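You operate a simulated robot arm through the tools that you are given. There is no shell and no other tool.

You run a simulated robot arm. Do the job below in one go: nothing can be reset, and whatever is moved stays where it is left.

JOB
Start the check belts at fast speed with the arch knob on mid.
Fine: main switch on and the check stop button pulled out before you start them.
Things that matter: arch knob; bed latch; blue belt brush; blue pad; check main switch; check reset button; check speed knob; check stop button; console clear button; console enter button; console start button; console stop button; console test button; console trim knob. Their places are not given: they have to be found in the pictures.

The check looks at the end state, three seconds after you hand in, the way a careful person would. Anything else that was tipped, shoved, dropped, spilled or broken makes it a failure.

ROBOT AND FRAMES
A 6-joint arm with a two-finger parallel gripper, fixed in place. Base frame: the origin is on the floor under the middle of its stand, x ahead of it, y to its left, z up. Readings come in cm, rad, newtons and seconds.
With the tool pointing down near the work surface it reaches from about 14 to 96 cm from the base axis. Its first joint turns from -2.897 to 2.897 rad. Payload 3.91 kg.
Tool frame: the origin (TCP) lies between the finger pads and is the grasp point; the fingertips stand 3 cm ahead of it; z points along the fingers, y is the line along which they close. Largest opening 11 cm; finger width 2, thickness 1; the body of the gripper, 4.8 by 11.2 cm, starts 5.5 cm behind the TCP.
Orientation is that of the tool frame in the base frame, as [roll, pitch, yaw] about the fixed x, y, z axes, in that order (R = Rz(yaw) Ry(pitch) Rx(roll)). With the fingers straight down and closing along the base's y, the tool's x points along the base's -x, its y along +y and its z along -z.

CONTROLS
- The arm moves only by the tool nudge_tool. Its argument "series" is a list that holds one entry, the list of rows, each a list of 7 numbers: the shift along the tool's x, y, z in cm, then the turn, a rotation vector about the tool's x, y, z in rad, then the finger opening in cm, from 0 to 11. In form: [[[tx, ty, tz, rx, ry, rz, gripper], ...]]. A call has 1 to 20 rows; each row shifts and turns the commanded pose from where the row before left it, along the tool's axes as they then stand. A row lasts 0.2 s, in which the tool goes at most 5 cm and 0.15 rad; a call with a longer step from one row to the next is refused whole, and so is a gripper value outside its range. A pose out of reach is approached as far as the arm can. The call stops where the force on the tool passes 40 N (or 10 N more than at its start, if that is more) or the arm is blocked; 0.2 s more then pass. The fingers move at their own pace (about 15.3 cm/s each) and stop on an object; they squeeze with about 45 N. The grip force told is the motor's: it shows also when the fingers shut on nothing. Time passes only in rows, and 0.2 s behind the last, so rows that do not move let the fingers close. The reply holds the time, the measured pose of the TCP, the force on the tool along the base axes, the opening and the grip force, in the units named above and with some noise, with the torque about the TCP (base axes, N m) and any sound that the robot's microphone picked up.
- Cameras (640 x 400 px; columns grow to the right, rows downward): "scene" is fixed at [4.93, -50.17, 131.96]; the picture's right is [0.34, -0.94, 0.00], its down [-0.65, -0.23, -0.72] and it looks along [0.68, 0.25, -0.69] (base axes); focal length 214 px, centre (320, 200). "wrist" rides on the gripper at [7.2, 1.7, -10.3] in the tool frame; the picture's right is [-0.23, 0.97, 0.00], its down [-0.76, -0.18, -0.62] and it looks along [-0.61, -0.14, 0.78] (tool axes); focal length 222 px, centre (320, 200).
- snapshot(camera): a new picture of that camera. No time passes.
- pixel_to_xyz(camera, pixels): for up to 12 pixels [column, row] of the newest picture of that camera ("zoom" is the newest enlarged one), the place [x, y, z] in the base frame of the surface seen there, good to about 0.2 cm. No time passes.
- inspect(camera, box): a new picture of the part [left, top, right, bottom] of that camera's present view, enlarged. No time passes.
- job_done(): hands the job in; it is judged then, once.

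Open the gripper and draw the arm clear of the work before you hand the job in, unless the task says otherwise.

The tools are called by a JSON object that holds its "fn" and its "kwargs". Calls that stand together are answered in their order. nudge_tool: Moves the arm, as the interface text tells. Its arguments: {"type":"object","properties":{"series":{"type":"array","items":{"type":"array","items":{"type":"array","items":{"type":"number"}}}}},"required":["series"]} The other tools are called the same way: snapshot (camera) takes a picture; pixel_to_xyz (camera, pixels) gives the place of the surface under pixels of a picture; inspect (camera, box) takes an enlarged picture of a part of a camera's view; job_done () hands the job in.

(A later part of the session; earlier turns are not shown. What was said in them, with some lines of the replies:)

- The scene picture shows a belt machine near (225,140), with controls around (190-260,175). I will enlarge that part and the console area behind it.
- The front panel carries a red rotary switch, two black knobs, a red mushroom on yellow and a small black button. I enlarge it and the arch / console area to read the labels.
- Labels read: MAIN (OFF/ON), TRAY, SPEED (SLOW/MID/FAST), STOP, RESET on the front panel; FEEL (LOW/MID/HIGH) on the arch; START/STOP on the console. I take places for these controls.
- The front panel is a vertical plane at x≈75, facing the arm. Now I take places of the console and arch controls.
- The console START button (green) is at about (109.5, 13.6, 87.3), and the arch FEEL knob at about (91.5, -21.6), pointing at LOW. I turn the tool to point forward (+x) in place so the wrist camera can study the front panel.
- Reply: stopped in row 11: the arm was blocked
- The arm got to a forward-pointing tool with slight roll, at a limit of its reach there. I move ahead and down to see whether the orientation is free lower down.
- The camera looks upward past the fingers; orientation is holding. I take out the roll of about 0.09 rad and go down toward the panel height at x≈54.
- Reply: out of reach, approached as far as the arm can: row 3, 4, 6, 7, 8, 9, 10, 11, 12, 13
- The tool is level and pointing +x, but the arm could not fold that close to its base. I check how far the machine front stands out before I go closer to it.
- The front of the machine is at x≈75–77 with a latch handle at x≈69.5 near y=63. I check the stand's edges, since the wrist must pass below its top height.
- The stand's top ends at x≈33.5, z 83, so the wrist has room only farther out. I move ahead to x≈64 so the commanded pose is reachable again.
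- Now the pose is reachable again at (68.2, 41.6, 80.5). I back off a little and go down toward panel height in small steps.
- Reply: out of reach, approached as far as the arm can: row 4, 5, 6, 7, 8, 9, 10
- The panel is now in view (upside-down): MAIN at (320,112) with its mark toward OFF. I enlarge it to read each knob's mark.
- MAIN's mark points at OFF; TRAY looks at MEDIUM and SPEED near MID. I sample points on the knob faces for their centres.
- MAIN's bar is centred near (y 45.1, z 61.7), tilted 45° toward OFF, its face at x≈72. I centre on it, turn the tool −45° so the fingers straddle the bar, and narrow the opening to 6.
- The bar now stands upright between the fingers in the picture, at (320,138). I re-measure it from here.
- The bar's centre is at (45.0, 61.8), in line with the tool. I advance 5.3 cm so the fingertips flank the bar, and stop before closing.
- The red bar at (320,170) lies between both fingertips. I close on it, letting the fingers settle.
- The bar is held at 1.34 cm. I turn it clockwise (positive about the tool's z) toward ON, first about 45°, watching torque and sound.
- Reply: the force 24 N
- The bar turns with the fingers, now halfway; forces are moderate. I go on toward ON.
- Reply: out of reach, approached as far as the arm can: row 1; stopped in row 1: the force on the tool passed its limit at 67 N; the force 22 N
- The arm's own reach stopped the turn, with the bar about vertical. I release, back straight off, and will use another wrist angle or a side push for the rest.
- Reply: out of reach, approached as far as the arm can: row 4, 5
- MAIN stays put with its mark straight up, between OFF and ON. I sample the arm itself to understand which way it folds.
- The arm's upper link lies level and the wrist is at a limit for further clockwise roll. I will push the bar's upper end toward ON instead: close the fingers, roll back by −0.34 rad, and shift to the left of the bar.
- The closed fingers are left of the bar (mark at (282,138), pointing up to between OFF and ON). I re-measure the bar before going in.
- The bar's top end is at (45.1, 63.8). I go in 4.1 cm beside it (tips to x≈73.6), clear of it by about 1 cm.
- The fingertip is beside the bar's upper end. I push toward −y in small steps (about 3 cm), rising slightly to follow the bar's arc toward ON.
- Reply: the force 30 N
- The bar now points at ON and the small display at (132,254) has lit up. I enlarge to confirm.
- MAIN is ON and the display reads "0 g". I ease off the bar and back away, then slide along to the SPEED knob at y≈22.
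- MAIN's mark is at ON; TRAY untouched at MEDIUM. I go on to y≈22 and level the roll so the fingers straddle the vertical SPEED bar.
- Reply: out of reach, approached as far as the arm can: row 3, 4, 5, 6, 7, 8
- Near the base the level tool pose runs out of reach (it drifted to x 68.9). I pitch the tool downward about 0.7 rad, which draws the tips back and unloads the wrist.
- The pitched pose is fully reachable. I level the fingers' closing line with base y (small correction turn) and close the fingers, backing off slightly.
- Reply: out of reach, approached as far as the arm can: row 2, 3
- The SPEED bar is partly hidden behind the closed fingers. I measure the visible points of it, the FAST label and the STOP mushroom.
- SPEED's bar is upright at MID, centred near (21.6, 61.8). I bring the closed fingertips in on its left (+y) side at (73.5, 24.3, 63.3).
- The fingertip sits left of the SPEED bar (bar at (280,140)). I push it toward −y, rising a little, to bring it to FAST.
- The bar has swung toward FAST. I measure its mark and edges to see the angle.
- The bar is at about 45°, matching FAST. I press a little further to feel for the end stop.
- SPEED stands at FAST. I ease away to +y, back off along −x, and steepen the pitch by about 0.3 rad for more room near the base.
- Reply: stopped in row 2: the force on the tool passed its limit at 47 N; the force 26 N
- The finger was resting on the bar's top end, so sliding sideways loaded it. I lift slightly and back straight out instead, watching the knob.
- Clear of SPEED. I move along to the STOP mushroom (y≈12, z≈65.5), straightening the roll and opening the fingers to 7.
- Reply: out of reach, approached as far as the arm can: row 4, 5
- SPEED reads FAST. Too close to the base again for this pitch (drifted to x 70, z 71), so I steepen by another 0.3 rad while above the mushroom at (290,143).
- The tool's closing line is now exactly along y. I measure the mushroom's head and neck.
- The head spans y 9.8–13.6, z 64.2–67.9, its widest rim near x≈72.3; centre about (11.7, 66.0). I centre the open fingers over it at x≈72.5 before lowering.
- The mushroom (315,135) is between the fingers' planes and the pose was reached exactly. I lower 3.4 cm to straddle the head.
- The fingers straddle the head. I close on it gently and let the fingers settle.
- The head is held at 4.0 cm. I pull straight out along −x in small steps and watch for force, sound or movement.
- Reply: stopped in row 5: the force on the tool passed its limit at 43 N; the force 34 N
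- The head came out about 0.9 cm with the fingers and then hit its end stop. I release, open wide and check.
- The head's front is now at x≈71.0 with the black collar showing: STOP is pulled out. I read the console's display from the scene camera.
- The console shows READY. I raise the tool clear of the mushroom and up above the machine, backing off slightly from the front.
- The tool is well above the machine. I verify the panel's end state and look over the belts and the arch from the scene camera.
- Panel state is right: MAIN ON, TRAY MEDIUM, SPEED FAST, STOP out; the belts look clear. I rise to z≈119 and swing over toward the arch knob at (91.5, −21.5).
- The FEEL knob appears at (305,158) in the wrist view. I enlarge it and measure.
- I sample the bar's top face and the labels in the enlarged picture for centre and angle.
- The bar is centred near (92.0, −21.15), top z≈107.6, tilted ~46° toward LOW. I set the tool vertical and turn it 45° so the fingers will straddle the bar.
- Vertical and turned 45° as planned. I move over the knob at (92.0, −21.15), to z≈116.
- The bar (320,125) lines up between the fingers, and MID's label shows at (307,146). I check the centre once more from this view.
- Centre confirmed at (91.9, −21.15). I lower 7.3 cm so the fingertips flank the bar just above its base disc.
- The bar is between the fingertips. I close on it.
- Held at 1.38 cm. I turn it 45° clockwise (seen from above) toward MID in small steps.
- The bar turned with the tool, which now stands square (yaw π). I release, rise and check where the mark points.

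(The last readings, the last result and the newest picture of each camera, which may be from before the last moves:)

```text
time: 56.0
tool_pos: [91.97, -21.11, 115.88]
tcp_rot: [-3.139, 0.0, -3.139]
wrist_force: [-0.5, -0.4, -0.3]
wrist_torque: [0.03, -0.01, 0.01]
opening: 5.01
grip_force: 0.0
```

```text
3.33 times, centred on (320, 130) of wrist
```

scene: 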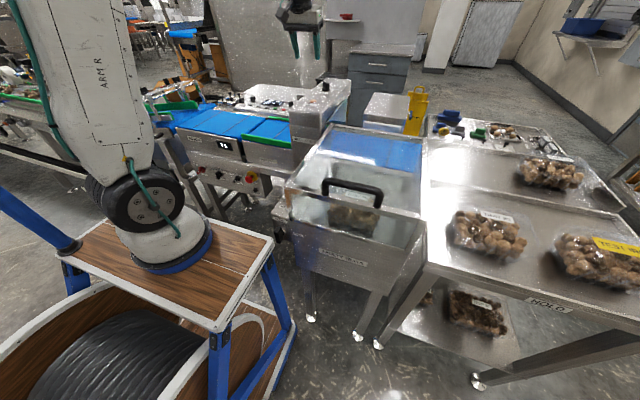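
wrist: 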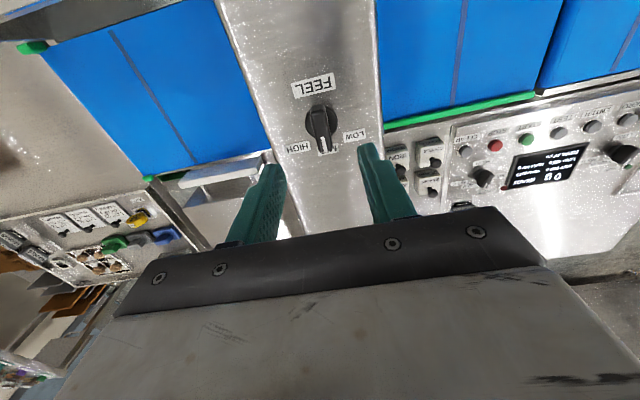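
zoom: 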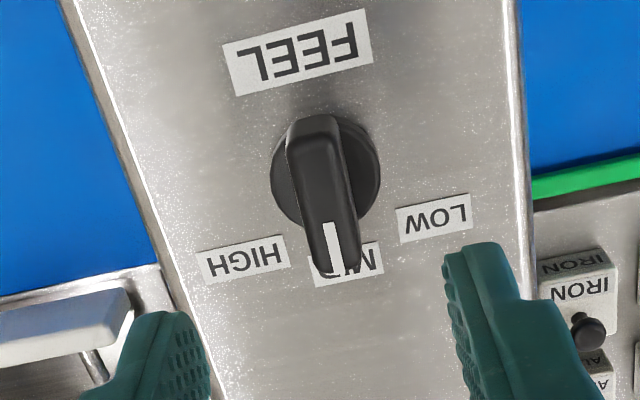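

The mark now points at MID. I verify its direction with points along the mark, and measure the console buttons from here.

{"fn": "pixel_to_xyz", "kwargs": {"camera": "zoom", "pixels": [[330, 225], [337, 268], [312, 122], [335, 262], [295, 150], [330, 150]]}}

{"fn": "pixel_to_xyz", "kwargs": {"camera": "wrist", "pixels": [[526, 140], [495, 146], [560, 133], [465, 152], [482, 178], [545, 165], [400, 160], [430, 155]]}}

```text
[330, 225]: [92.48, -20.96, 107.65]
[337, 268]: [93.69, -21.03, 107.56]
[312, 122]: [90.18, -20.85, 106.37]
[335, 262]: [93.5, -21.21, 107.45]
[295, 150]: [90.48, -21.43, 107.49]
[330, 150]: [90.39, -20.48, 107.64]
```

```text
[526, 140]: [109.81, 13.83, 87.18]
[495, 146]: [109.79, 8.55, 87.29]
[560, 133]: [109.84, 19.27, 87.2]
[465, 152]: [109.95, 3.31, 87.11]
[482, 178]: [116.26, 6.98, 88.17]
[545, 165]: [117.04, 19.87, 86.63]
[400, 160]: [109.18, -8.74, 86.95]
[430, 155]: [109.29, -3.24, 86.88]
```

The arch knob points along +x: MID. START is at (109.8, 13.8, 87.2). I check heights of the rail and belt in front of it before reaching over.

{"fn": "pixel_to_xyz", "kwargs": {"camera": "wrist", "pixels": [[460, 117], [520, 103], [420, 60], [520, 60], [500, 118], [560, 115], [600, 140], [375, 110], [430, 5]]}}

{"fn": "inspect", "kwargs": {"camera": "wrist", "box": [380, 60, 640, 220]}}

```text
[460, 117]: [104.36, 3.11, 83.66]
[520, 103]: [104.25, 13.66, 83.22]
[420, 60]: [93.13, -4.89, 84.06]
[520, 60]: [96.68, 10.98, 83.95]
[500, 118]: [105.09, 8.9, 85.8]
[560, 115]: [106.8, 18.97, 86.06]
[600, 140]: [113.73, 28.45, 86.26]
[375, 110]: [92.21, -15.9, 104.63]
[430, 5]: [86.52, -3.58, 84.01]
```

```text
2.46 times, centred on (510, 140) of wrist
```

zoom: 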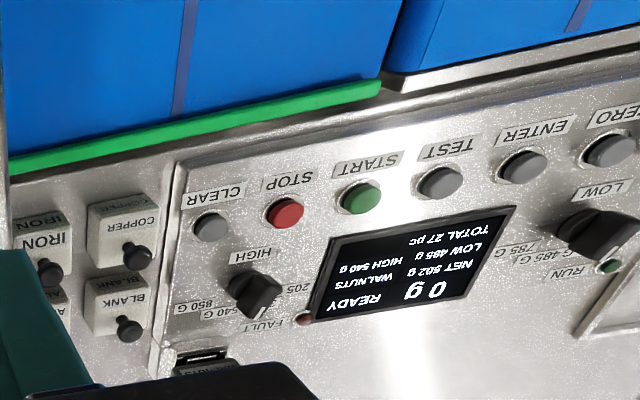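

Rail and belt are lower than 86 cm, so the tilted tool clears them. I swing over to y≈13.8 at z≈116 with the fingers closed, then tilt the tool 0.7 rad forward.

{"fn": "nudge_tool", "kwargs": {"series": [[[0, 3.88, 0, 0, 0, 0, 3], [0, 3.88, 0, 0, 0, 0, 0], [0, 3.88, 0, 0, 0, 0, 0], [0, 3.88, 0, 0, 0, 0, 0], [0, 3.88, 0, 0, 0, 0, 0], [0, 3.88, 0, 0, 0, 0, 0], [0, 3.88, 0, 0, 0, 0, 0], [0, 3.88, 0, 0, 0, 0, 0], [0, 3.88, 0, 0, 0, 0, 0], [0, 0, 0, 0, -0.14, 0, 0], [0, 0, 0, 0, -0.14, 0, 0], [0, 0, 0, 0, -0.14, 0, 0], [0, 0, 0, 0, -0.14, 0, 0], [0, 0, 0, 0, -0.14, 0, 0], [0, 0, 0, 0, 0, 0, 0]]]}}

{"fn": "snapshot", "kwargs": {"camera": "wrist"}}

{"fn": "snapshot", "kwargs": {"camera": "scene"}}

```text
time: 59.2
tool_pos: [91.94, 13.88, 115.74]
tcp_rot: [3.141, 0.701, -3.138]
wrist_force: [-0.5, -0.2, 0.5]
wrist_torque: [-0.01, -0.02, 0.0]
opening: 0.01
grip_force: 37.8
```

```text
taken
```

wrist: 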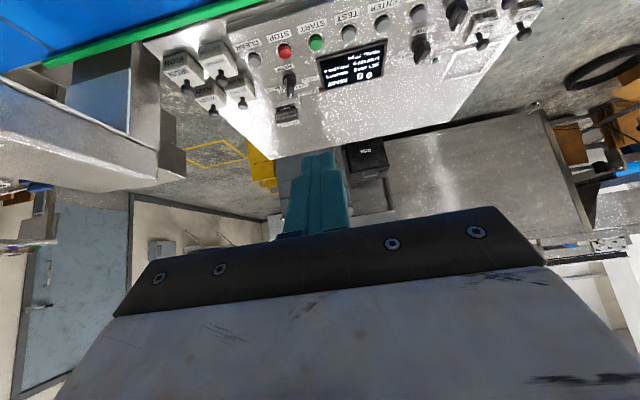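

```text
taken
```

scene: 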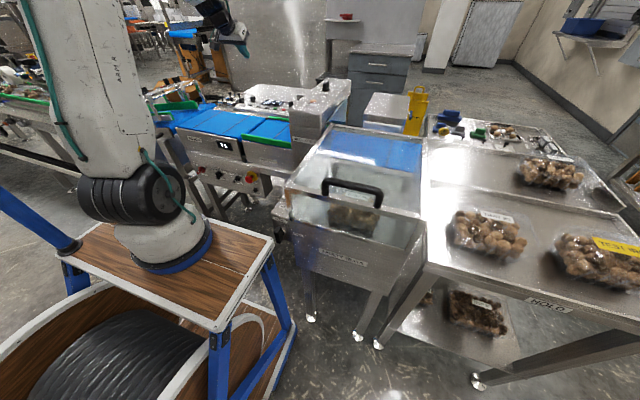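

All in reach. I descend along the tool's axis toward a point about 4 cm above START.

{"fn": "nudge_tool", "kwargs": {"series": [[[0.217, 0, 3.88, 0, 0, 0, 0], [0.217, 0, 3.88, 0, 0, 0, 0], [0.217, 0, 3.88, 0, 0, 0, 0], [0.217, 0, 3.88, 0, 0, 0, 0], [0.217, 0, 3.88, 0, 0, 0, 0], [0.217, 0, 3.88, 0, 0, 0, 0], [0.217, -0.05, 3.88, 0, 0, 0, 0], [0, 0, 0, 0, 0, 0, 0]]]}}

{"fn": "snapshot", "kwargs": {"camera": "wrist"}}

{"fn": "inspect", "kwargs": {"camera": "scene", "box": [210, 75, 340, 160]}}

```text
time: 61.0
tool_pos: [108.16, 13.68, 93.92]
tcp_rot: [-3.14, 0.7, -3.14]
wrist_force: [0.3, 0.3, 0.4]
wrist_torque: [0.02, 0.0, -0.01]
opening: 0.0
grip_force: 37.6
```

```text
taken
```

wrist: 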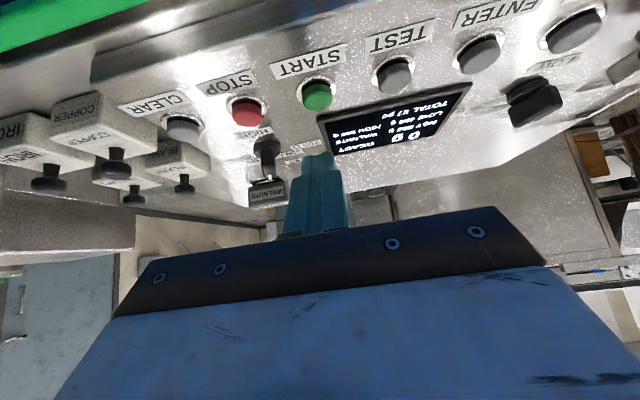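

```text
4.71 times, centred on (275, 118) of scene
```

zoom: 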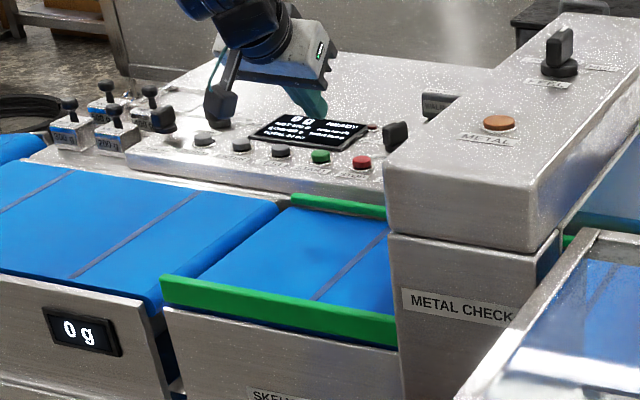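

The green START button shows at (317,95) in the wrist view. I measure it from here for the final approach.

{"fn": "pixel_to_xyz", "kwargs": {"camera": "wrist", "pixels": [[317, 95], [305, 92], [329, 92], [317, 82], [317, 107], [246, 110], [320, 160]]}}

{"fn": "inspect", "kwargs": {"camera": "wrist", "box": [270, 50, 380, 190]}}

```text
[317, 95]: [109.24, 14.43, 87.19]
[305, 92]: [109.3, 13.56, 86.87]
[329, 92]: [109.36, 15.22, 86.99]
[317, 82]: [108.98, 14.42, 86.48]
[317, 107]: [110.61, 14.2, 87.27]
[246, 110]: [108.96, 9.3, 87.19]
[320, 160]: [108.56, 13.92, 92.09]
```

```text
2.86 times, centred on (325, 120) of wrist
```

zoom: 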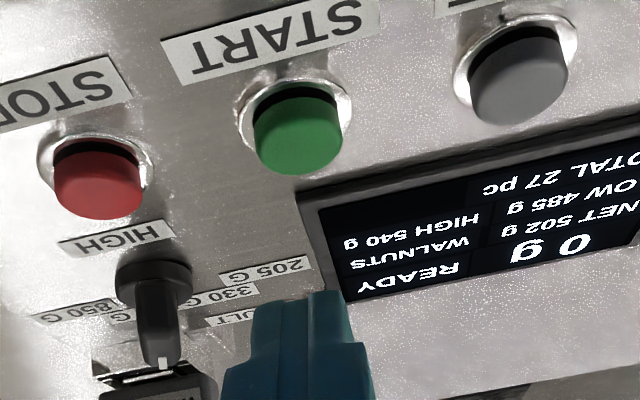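

START's cap is centred near (109.8, 14.0), top z≈87.2. I go down to just above it, nudging 0.3 cm in x and y.

{"fn": "nudge_tool", "kwargs": {"series": [[[0.48, 0.1, 0.68, 0, 0, 0, 0], [0.48, 0.1, 0.68, 0, 0, 0, 0], [0.48, 0.1, 0.68, 0, 0, 0, 0], [0.46, 0, 0.67, 0, 0, 0, 0], [0, 0, 0, 0, 0, 0, 0]]]}}

{"fn": "snapshot", "kwargs": {"camera": "wrist"}}

{"fn": "inspect", "kwargs": {"camera": "scene", "box": [245, 85, 310, 130]}}

```text
time: 62.2
tool_pos: [108.44, 13.92, 90.65]
tcp_rot: [-3.14, 0.699, -3.138]
wrist_force: [0.5, 0.0, -0.5]
wrist_torque: [0.01, -0.06, -0.03]
opening: 0.02
grip_force: 37.8
```

```text
taken
```

wrist: 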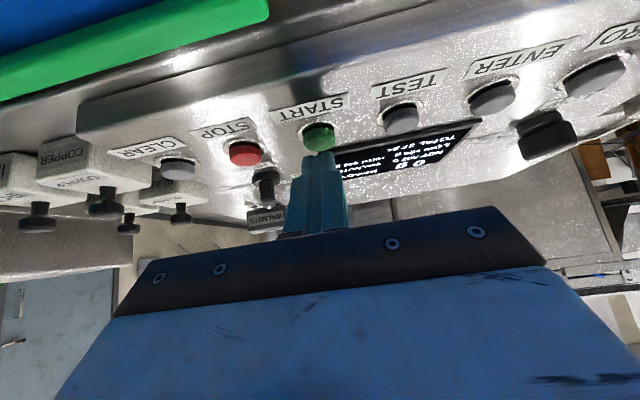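

```text
8.89 times, centred on (278, 108) of scene
```

zoom: 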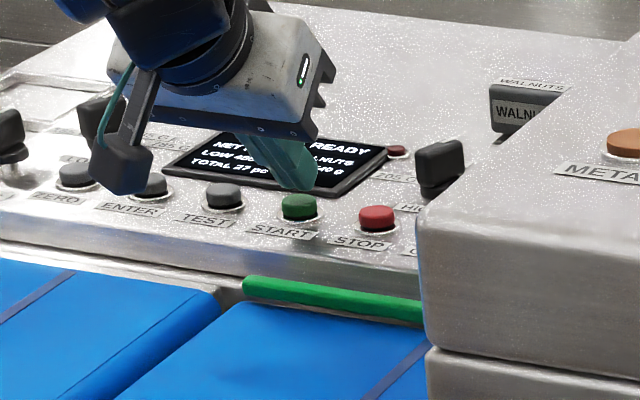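

The fingertip is just above START. I press straight down in 0.15 cm steps.

{"fn": "nudge_tool", "kwargs": {"series": [[[0.097, 0, 0.115, 0, 0, 0, 0], [0.097, 0, 0.115, 0, 0, 0, 0], [0.097, 0, 0.115, 0, 0, 0, 0], [0.097, 0, 0.115, 0, 0, 0, 0], [0.097, 0, 0.115, 0, 0, 0, 0]]]}}

{"fn": "inspect", "kwargs": {"camera": "scene", "box": [245, 85, 310, 130]}}

```text
time: 63.5
tool_pos: [108.52, 13.97, 89.92]
tcp_rot: [-3.141, 0.7, -3.141]
wrist_force: [-0.3, -0.6, 2.1]
wrist_torque: [-0.01, 0.0, -0.02]
opening: 0.0
grip_force: 38.4
heard: click
```

```text
8.89 times, centred on (278, 108) of scene
```

zoom: 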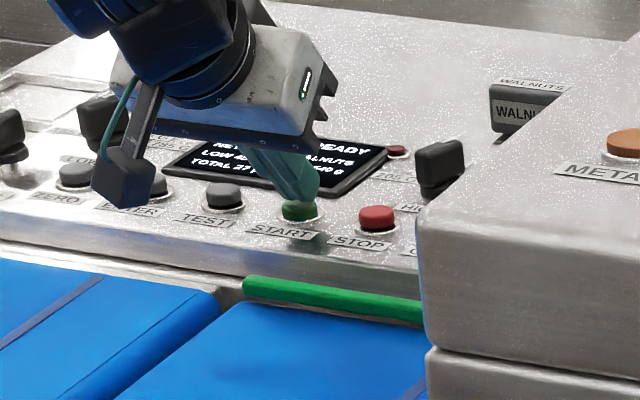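

A click was heard. I lift straight off the button and look at the display and belts.

{"fn": "nudge_tool", "kwargs": {"series": [[[-0.3, 0, -0.36, 0, 0, 0, 0], [-0.97, 0, -1.15, 0, 0, 0, 0], [-1.94, 0, -2.3, 0, 0, 0, 0], [-1.94, 0, -2.3, 0, 0, 0, 0], [-1.94, 0, -2.3, 0, 0, 0, 0]]]}}

{"fn": "inspect", "kwargs": {"camera": "scene", "box": [245, 85, 310, 130]}}

{"fn": "inspect", "kwargs": {"camera": "scene", "box": [140, 85, 340, 215]}}

{"fn": "snapshot", "kwargs": {"camera": "wrist"}}

```text
time: 64.7
tool_pos: [108.57, 14.07, 100.86]
tcp_rot: [-3.138, 0.7, -3.137]
wrist_force: [0.7, -0.6, -1.1]
wrist_torque: [0.0, -0.04, 0.03]
opening: 0.0
grip_force: 38.0
```

```text
8.89 times, centred on (278, 108) of scene
```

zoom: 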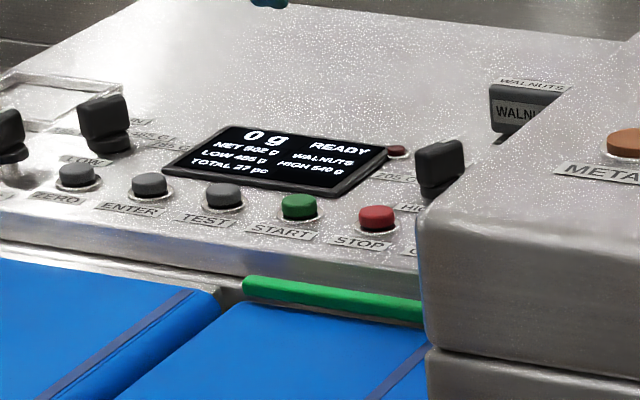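

```text
3.08 times, centred on (240, 150) of scene
```

zoom: 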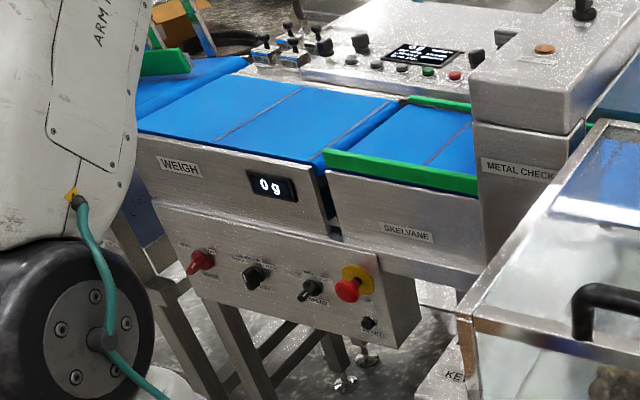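

```text
taken
```

wrist: 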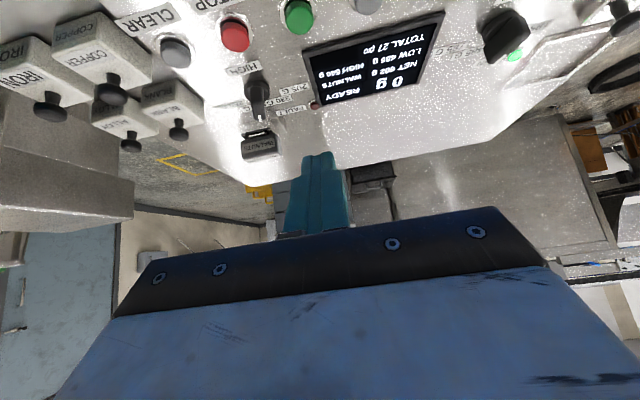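

The RUN lamp at (517,53) looks lit bright green and the belt seams have moved. I wait briefly while backing away and compare the seams again.

{"fn": "inspect", "kwargs": {"camera": "wrist", "box": [440, 0, 600, 100]}}

{"fn": "nudge_tool", "kwargs": {"series": [[[-1.0, 0, -4, 0, 0, 0, 0], [-1.0, 0, -4, 0, 0, 0, 0], [-1.0, 0, -4, 0, 0, 0, 0], [-1.0, 0, -4, 0, 0, 0, 2], [0, 0, 0, 0, 0, 0, 5]]]}}

{"fn": "inspect", "kwargs": {"camera": "scene", "box": [140, 85, 340, 215]}}

```text
4.00 times, centred on (520, 50) of wrist
```

zoom: 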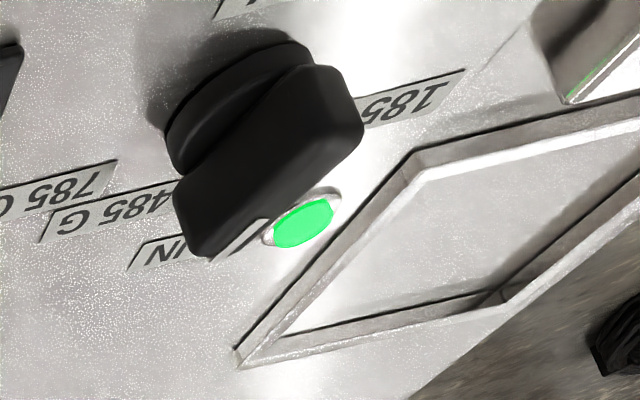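

```text
time: 65.8
tool_pos: [101.25, 14.06, 115.67]
tcp_rot: [-3.14, 0.701, -3.138]
wrist_force: [-0.3, -0.1, 0.8]
wrist_torque: [0.0, 0.02, 0.0]
opening: 5.01
grip_force: 0.1
```

```text
3.08 times, centred on (240, 150) of scene
```

zoom: 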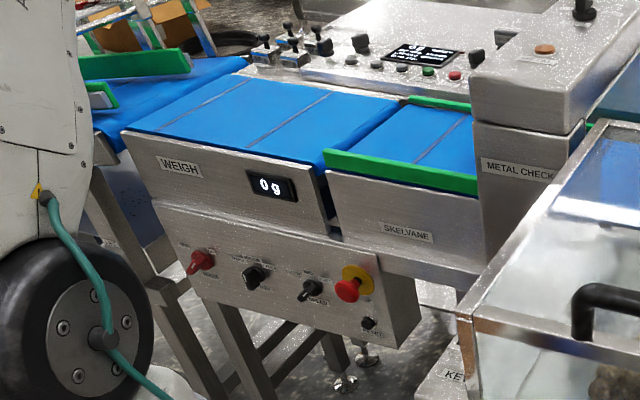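

The seams moved again and the RUN lamp is green: the belts run at FAST. I draw the arm back and up, clear of the work, with the gripper open.

{"fn": "nudge_tool", "kwargs": {"series": [[[0, 0, 0, 0, 0.14, 0, 8], [1, 0, -4, 0, 0.14, 0, 11], [1, 0, -4, 0, 0.14, 0, 11], [2, 0, -3, 0, 0.14, 0, 11], [3, 0, -2, 0, 0.14, 0, 11], [4, 0, -1, 0, 0, 0, 11], [4, 0, -1, 0, 0, 0, 11], [4, 0, 0, 0, 0, 0, 11], [4, 0, 0, 0, 0, 0, 11], [0, 0, 0, 0, 0, 0, 11]]]}}

{"fn": "snapshot", "kwargs": {"camera": "scene"}}

{"fn": "inspect", "kwargs": {"camera": "scene", "box": [140, 70, 350, 215]}}

{"fn": "inspect", "kwargs": {"camera": "scene", "box": [185, 155, 275, 212]}}

{"fn": "inspect", "kwargs": {"camera": "scene", "box": [285, 70, 350, 112]}}

{"fn": "snapshot", "kwargs": {"camera": "wrist"}}

```text
time: 68.0
tool_pos: [73.72, 14.04, 127.74]
tcp_rot: [-3.139, 0.0, -3.141]
wrist_force: [0.4, -0.2, 0.4]
wrist_torque: [0.02, 0.03, 0.0]
opening: 11.01
grip_force: 0.0
```

```text
taken
```

scene: 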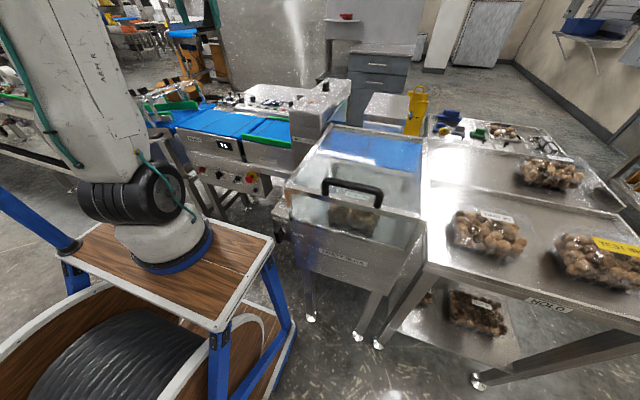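

```text
2.76 times, centred on (245, 142) of scene
```

zoom: 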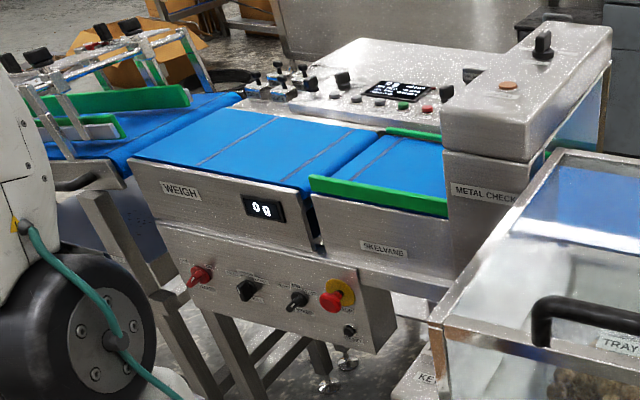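

```text
7.02 times, centred on (230, 184) of scene
```

zoom: 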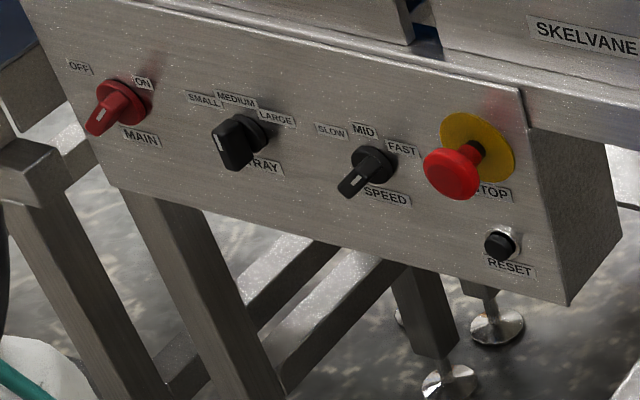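

```text
9.52 times, centred on (318, 91) of scene
```

zoom: 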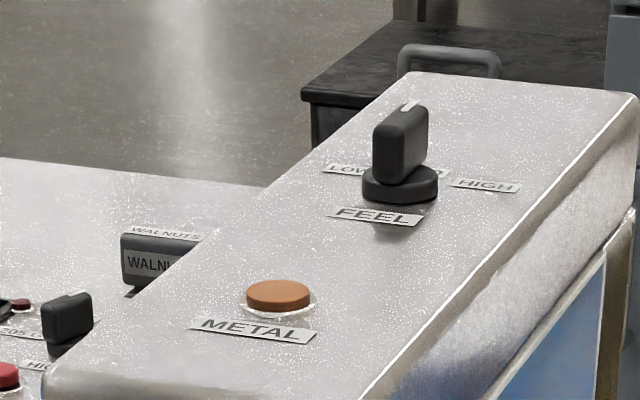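

```text
taken
```

wrist: 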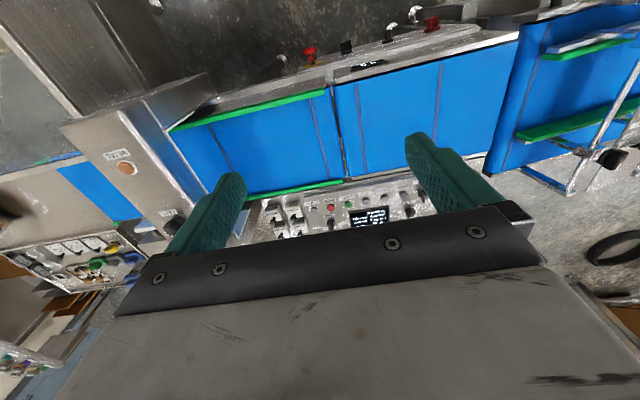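

Everything shows as wanted: MAIN on ON, TRAY still at MEDIUM, SPEED on FAST, STOP out, FEEL on MID, belts running with RUN lit, and the arm clear with the gripper open. I hand the job in.

{"fn": "job_done", "kwargs": {}}

```text
The job is handed in.
```

The check belts are running with the speed knob on fast and the arch knob on mid, and I have handed the job in. The RUN lamp is lit, and the belt seams moved between pictures.

- **Main switch:** turned from off to on before starting.
- **Check stop button:** pulled out about 0.7 cm, after which the console showed READY.
- **Check speed knob:** pushed from mid to fast; its bar measured about 45°, in line with the fast label.
- **Arch knob:** turned from low to mid, and its mark points straight at the mid label.
- **Console start button:** pressed once; I heard a click and the belts started.

The tray knob and the check reset button were not touched. I saw nothing knocked or moved in the last pictures. The arm is drawn back above the machine with the gripper open.
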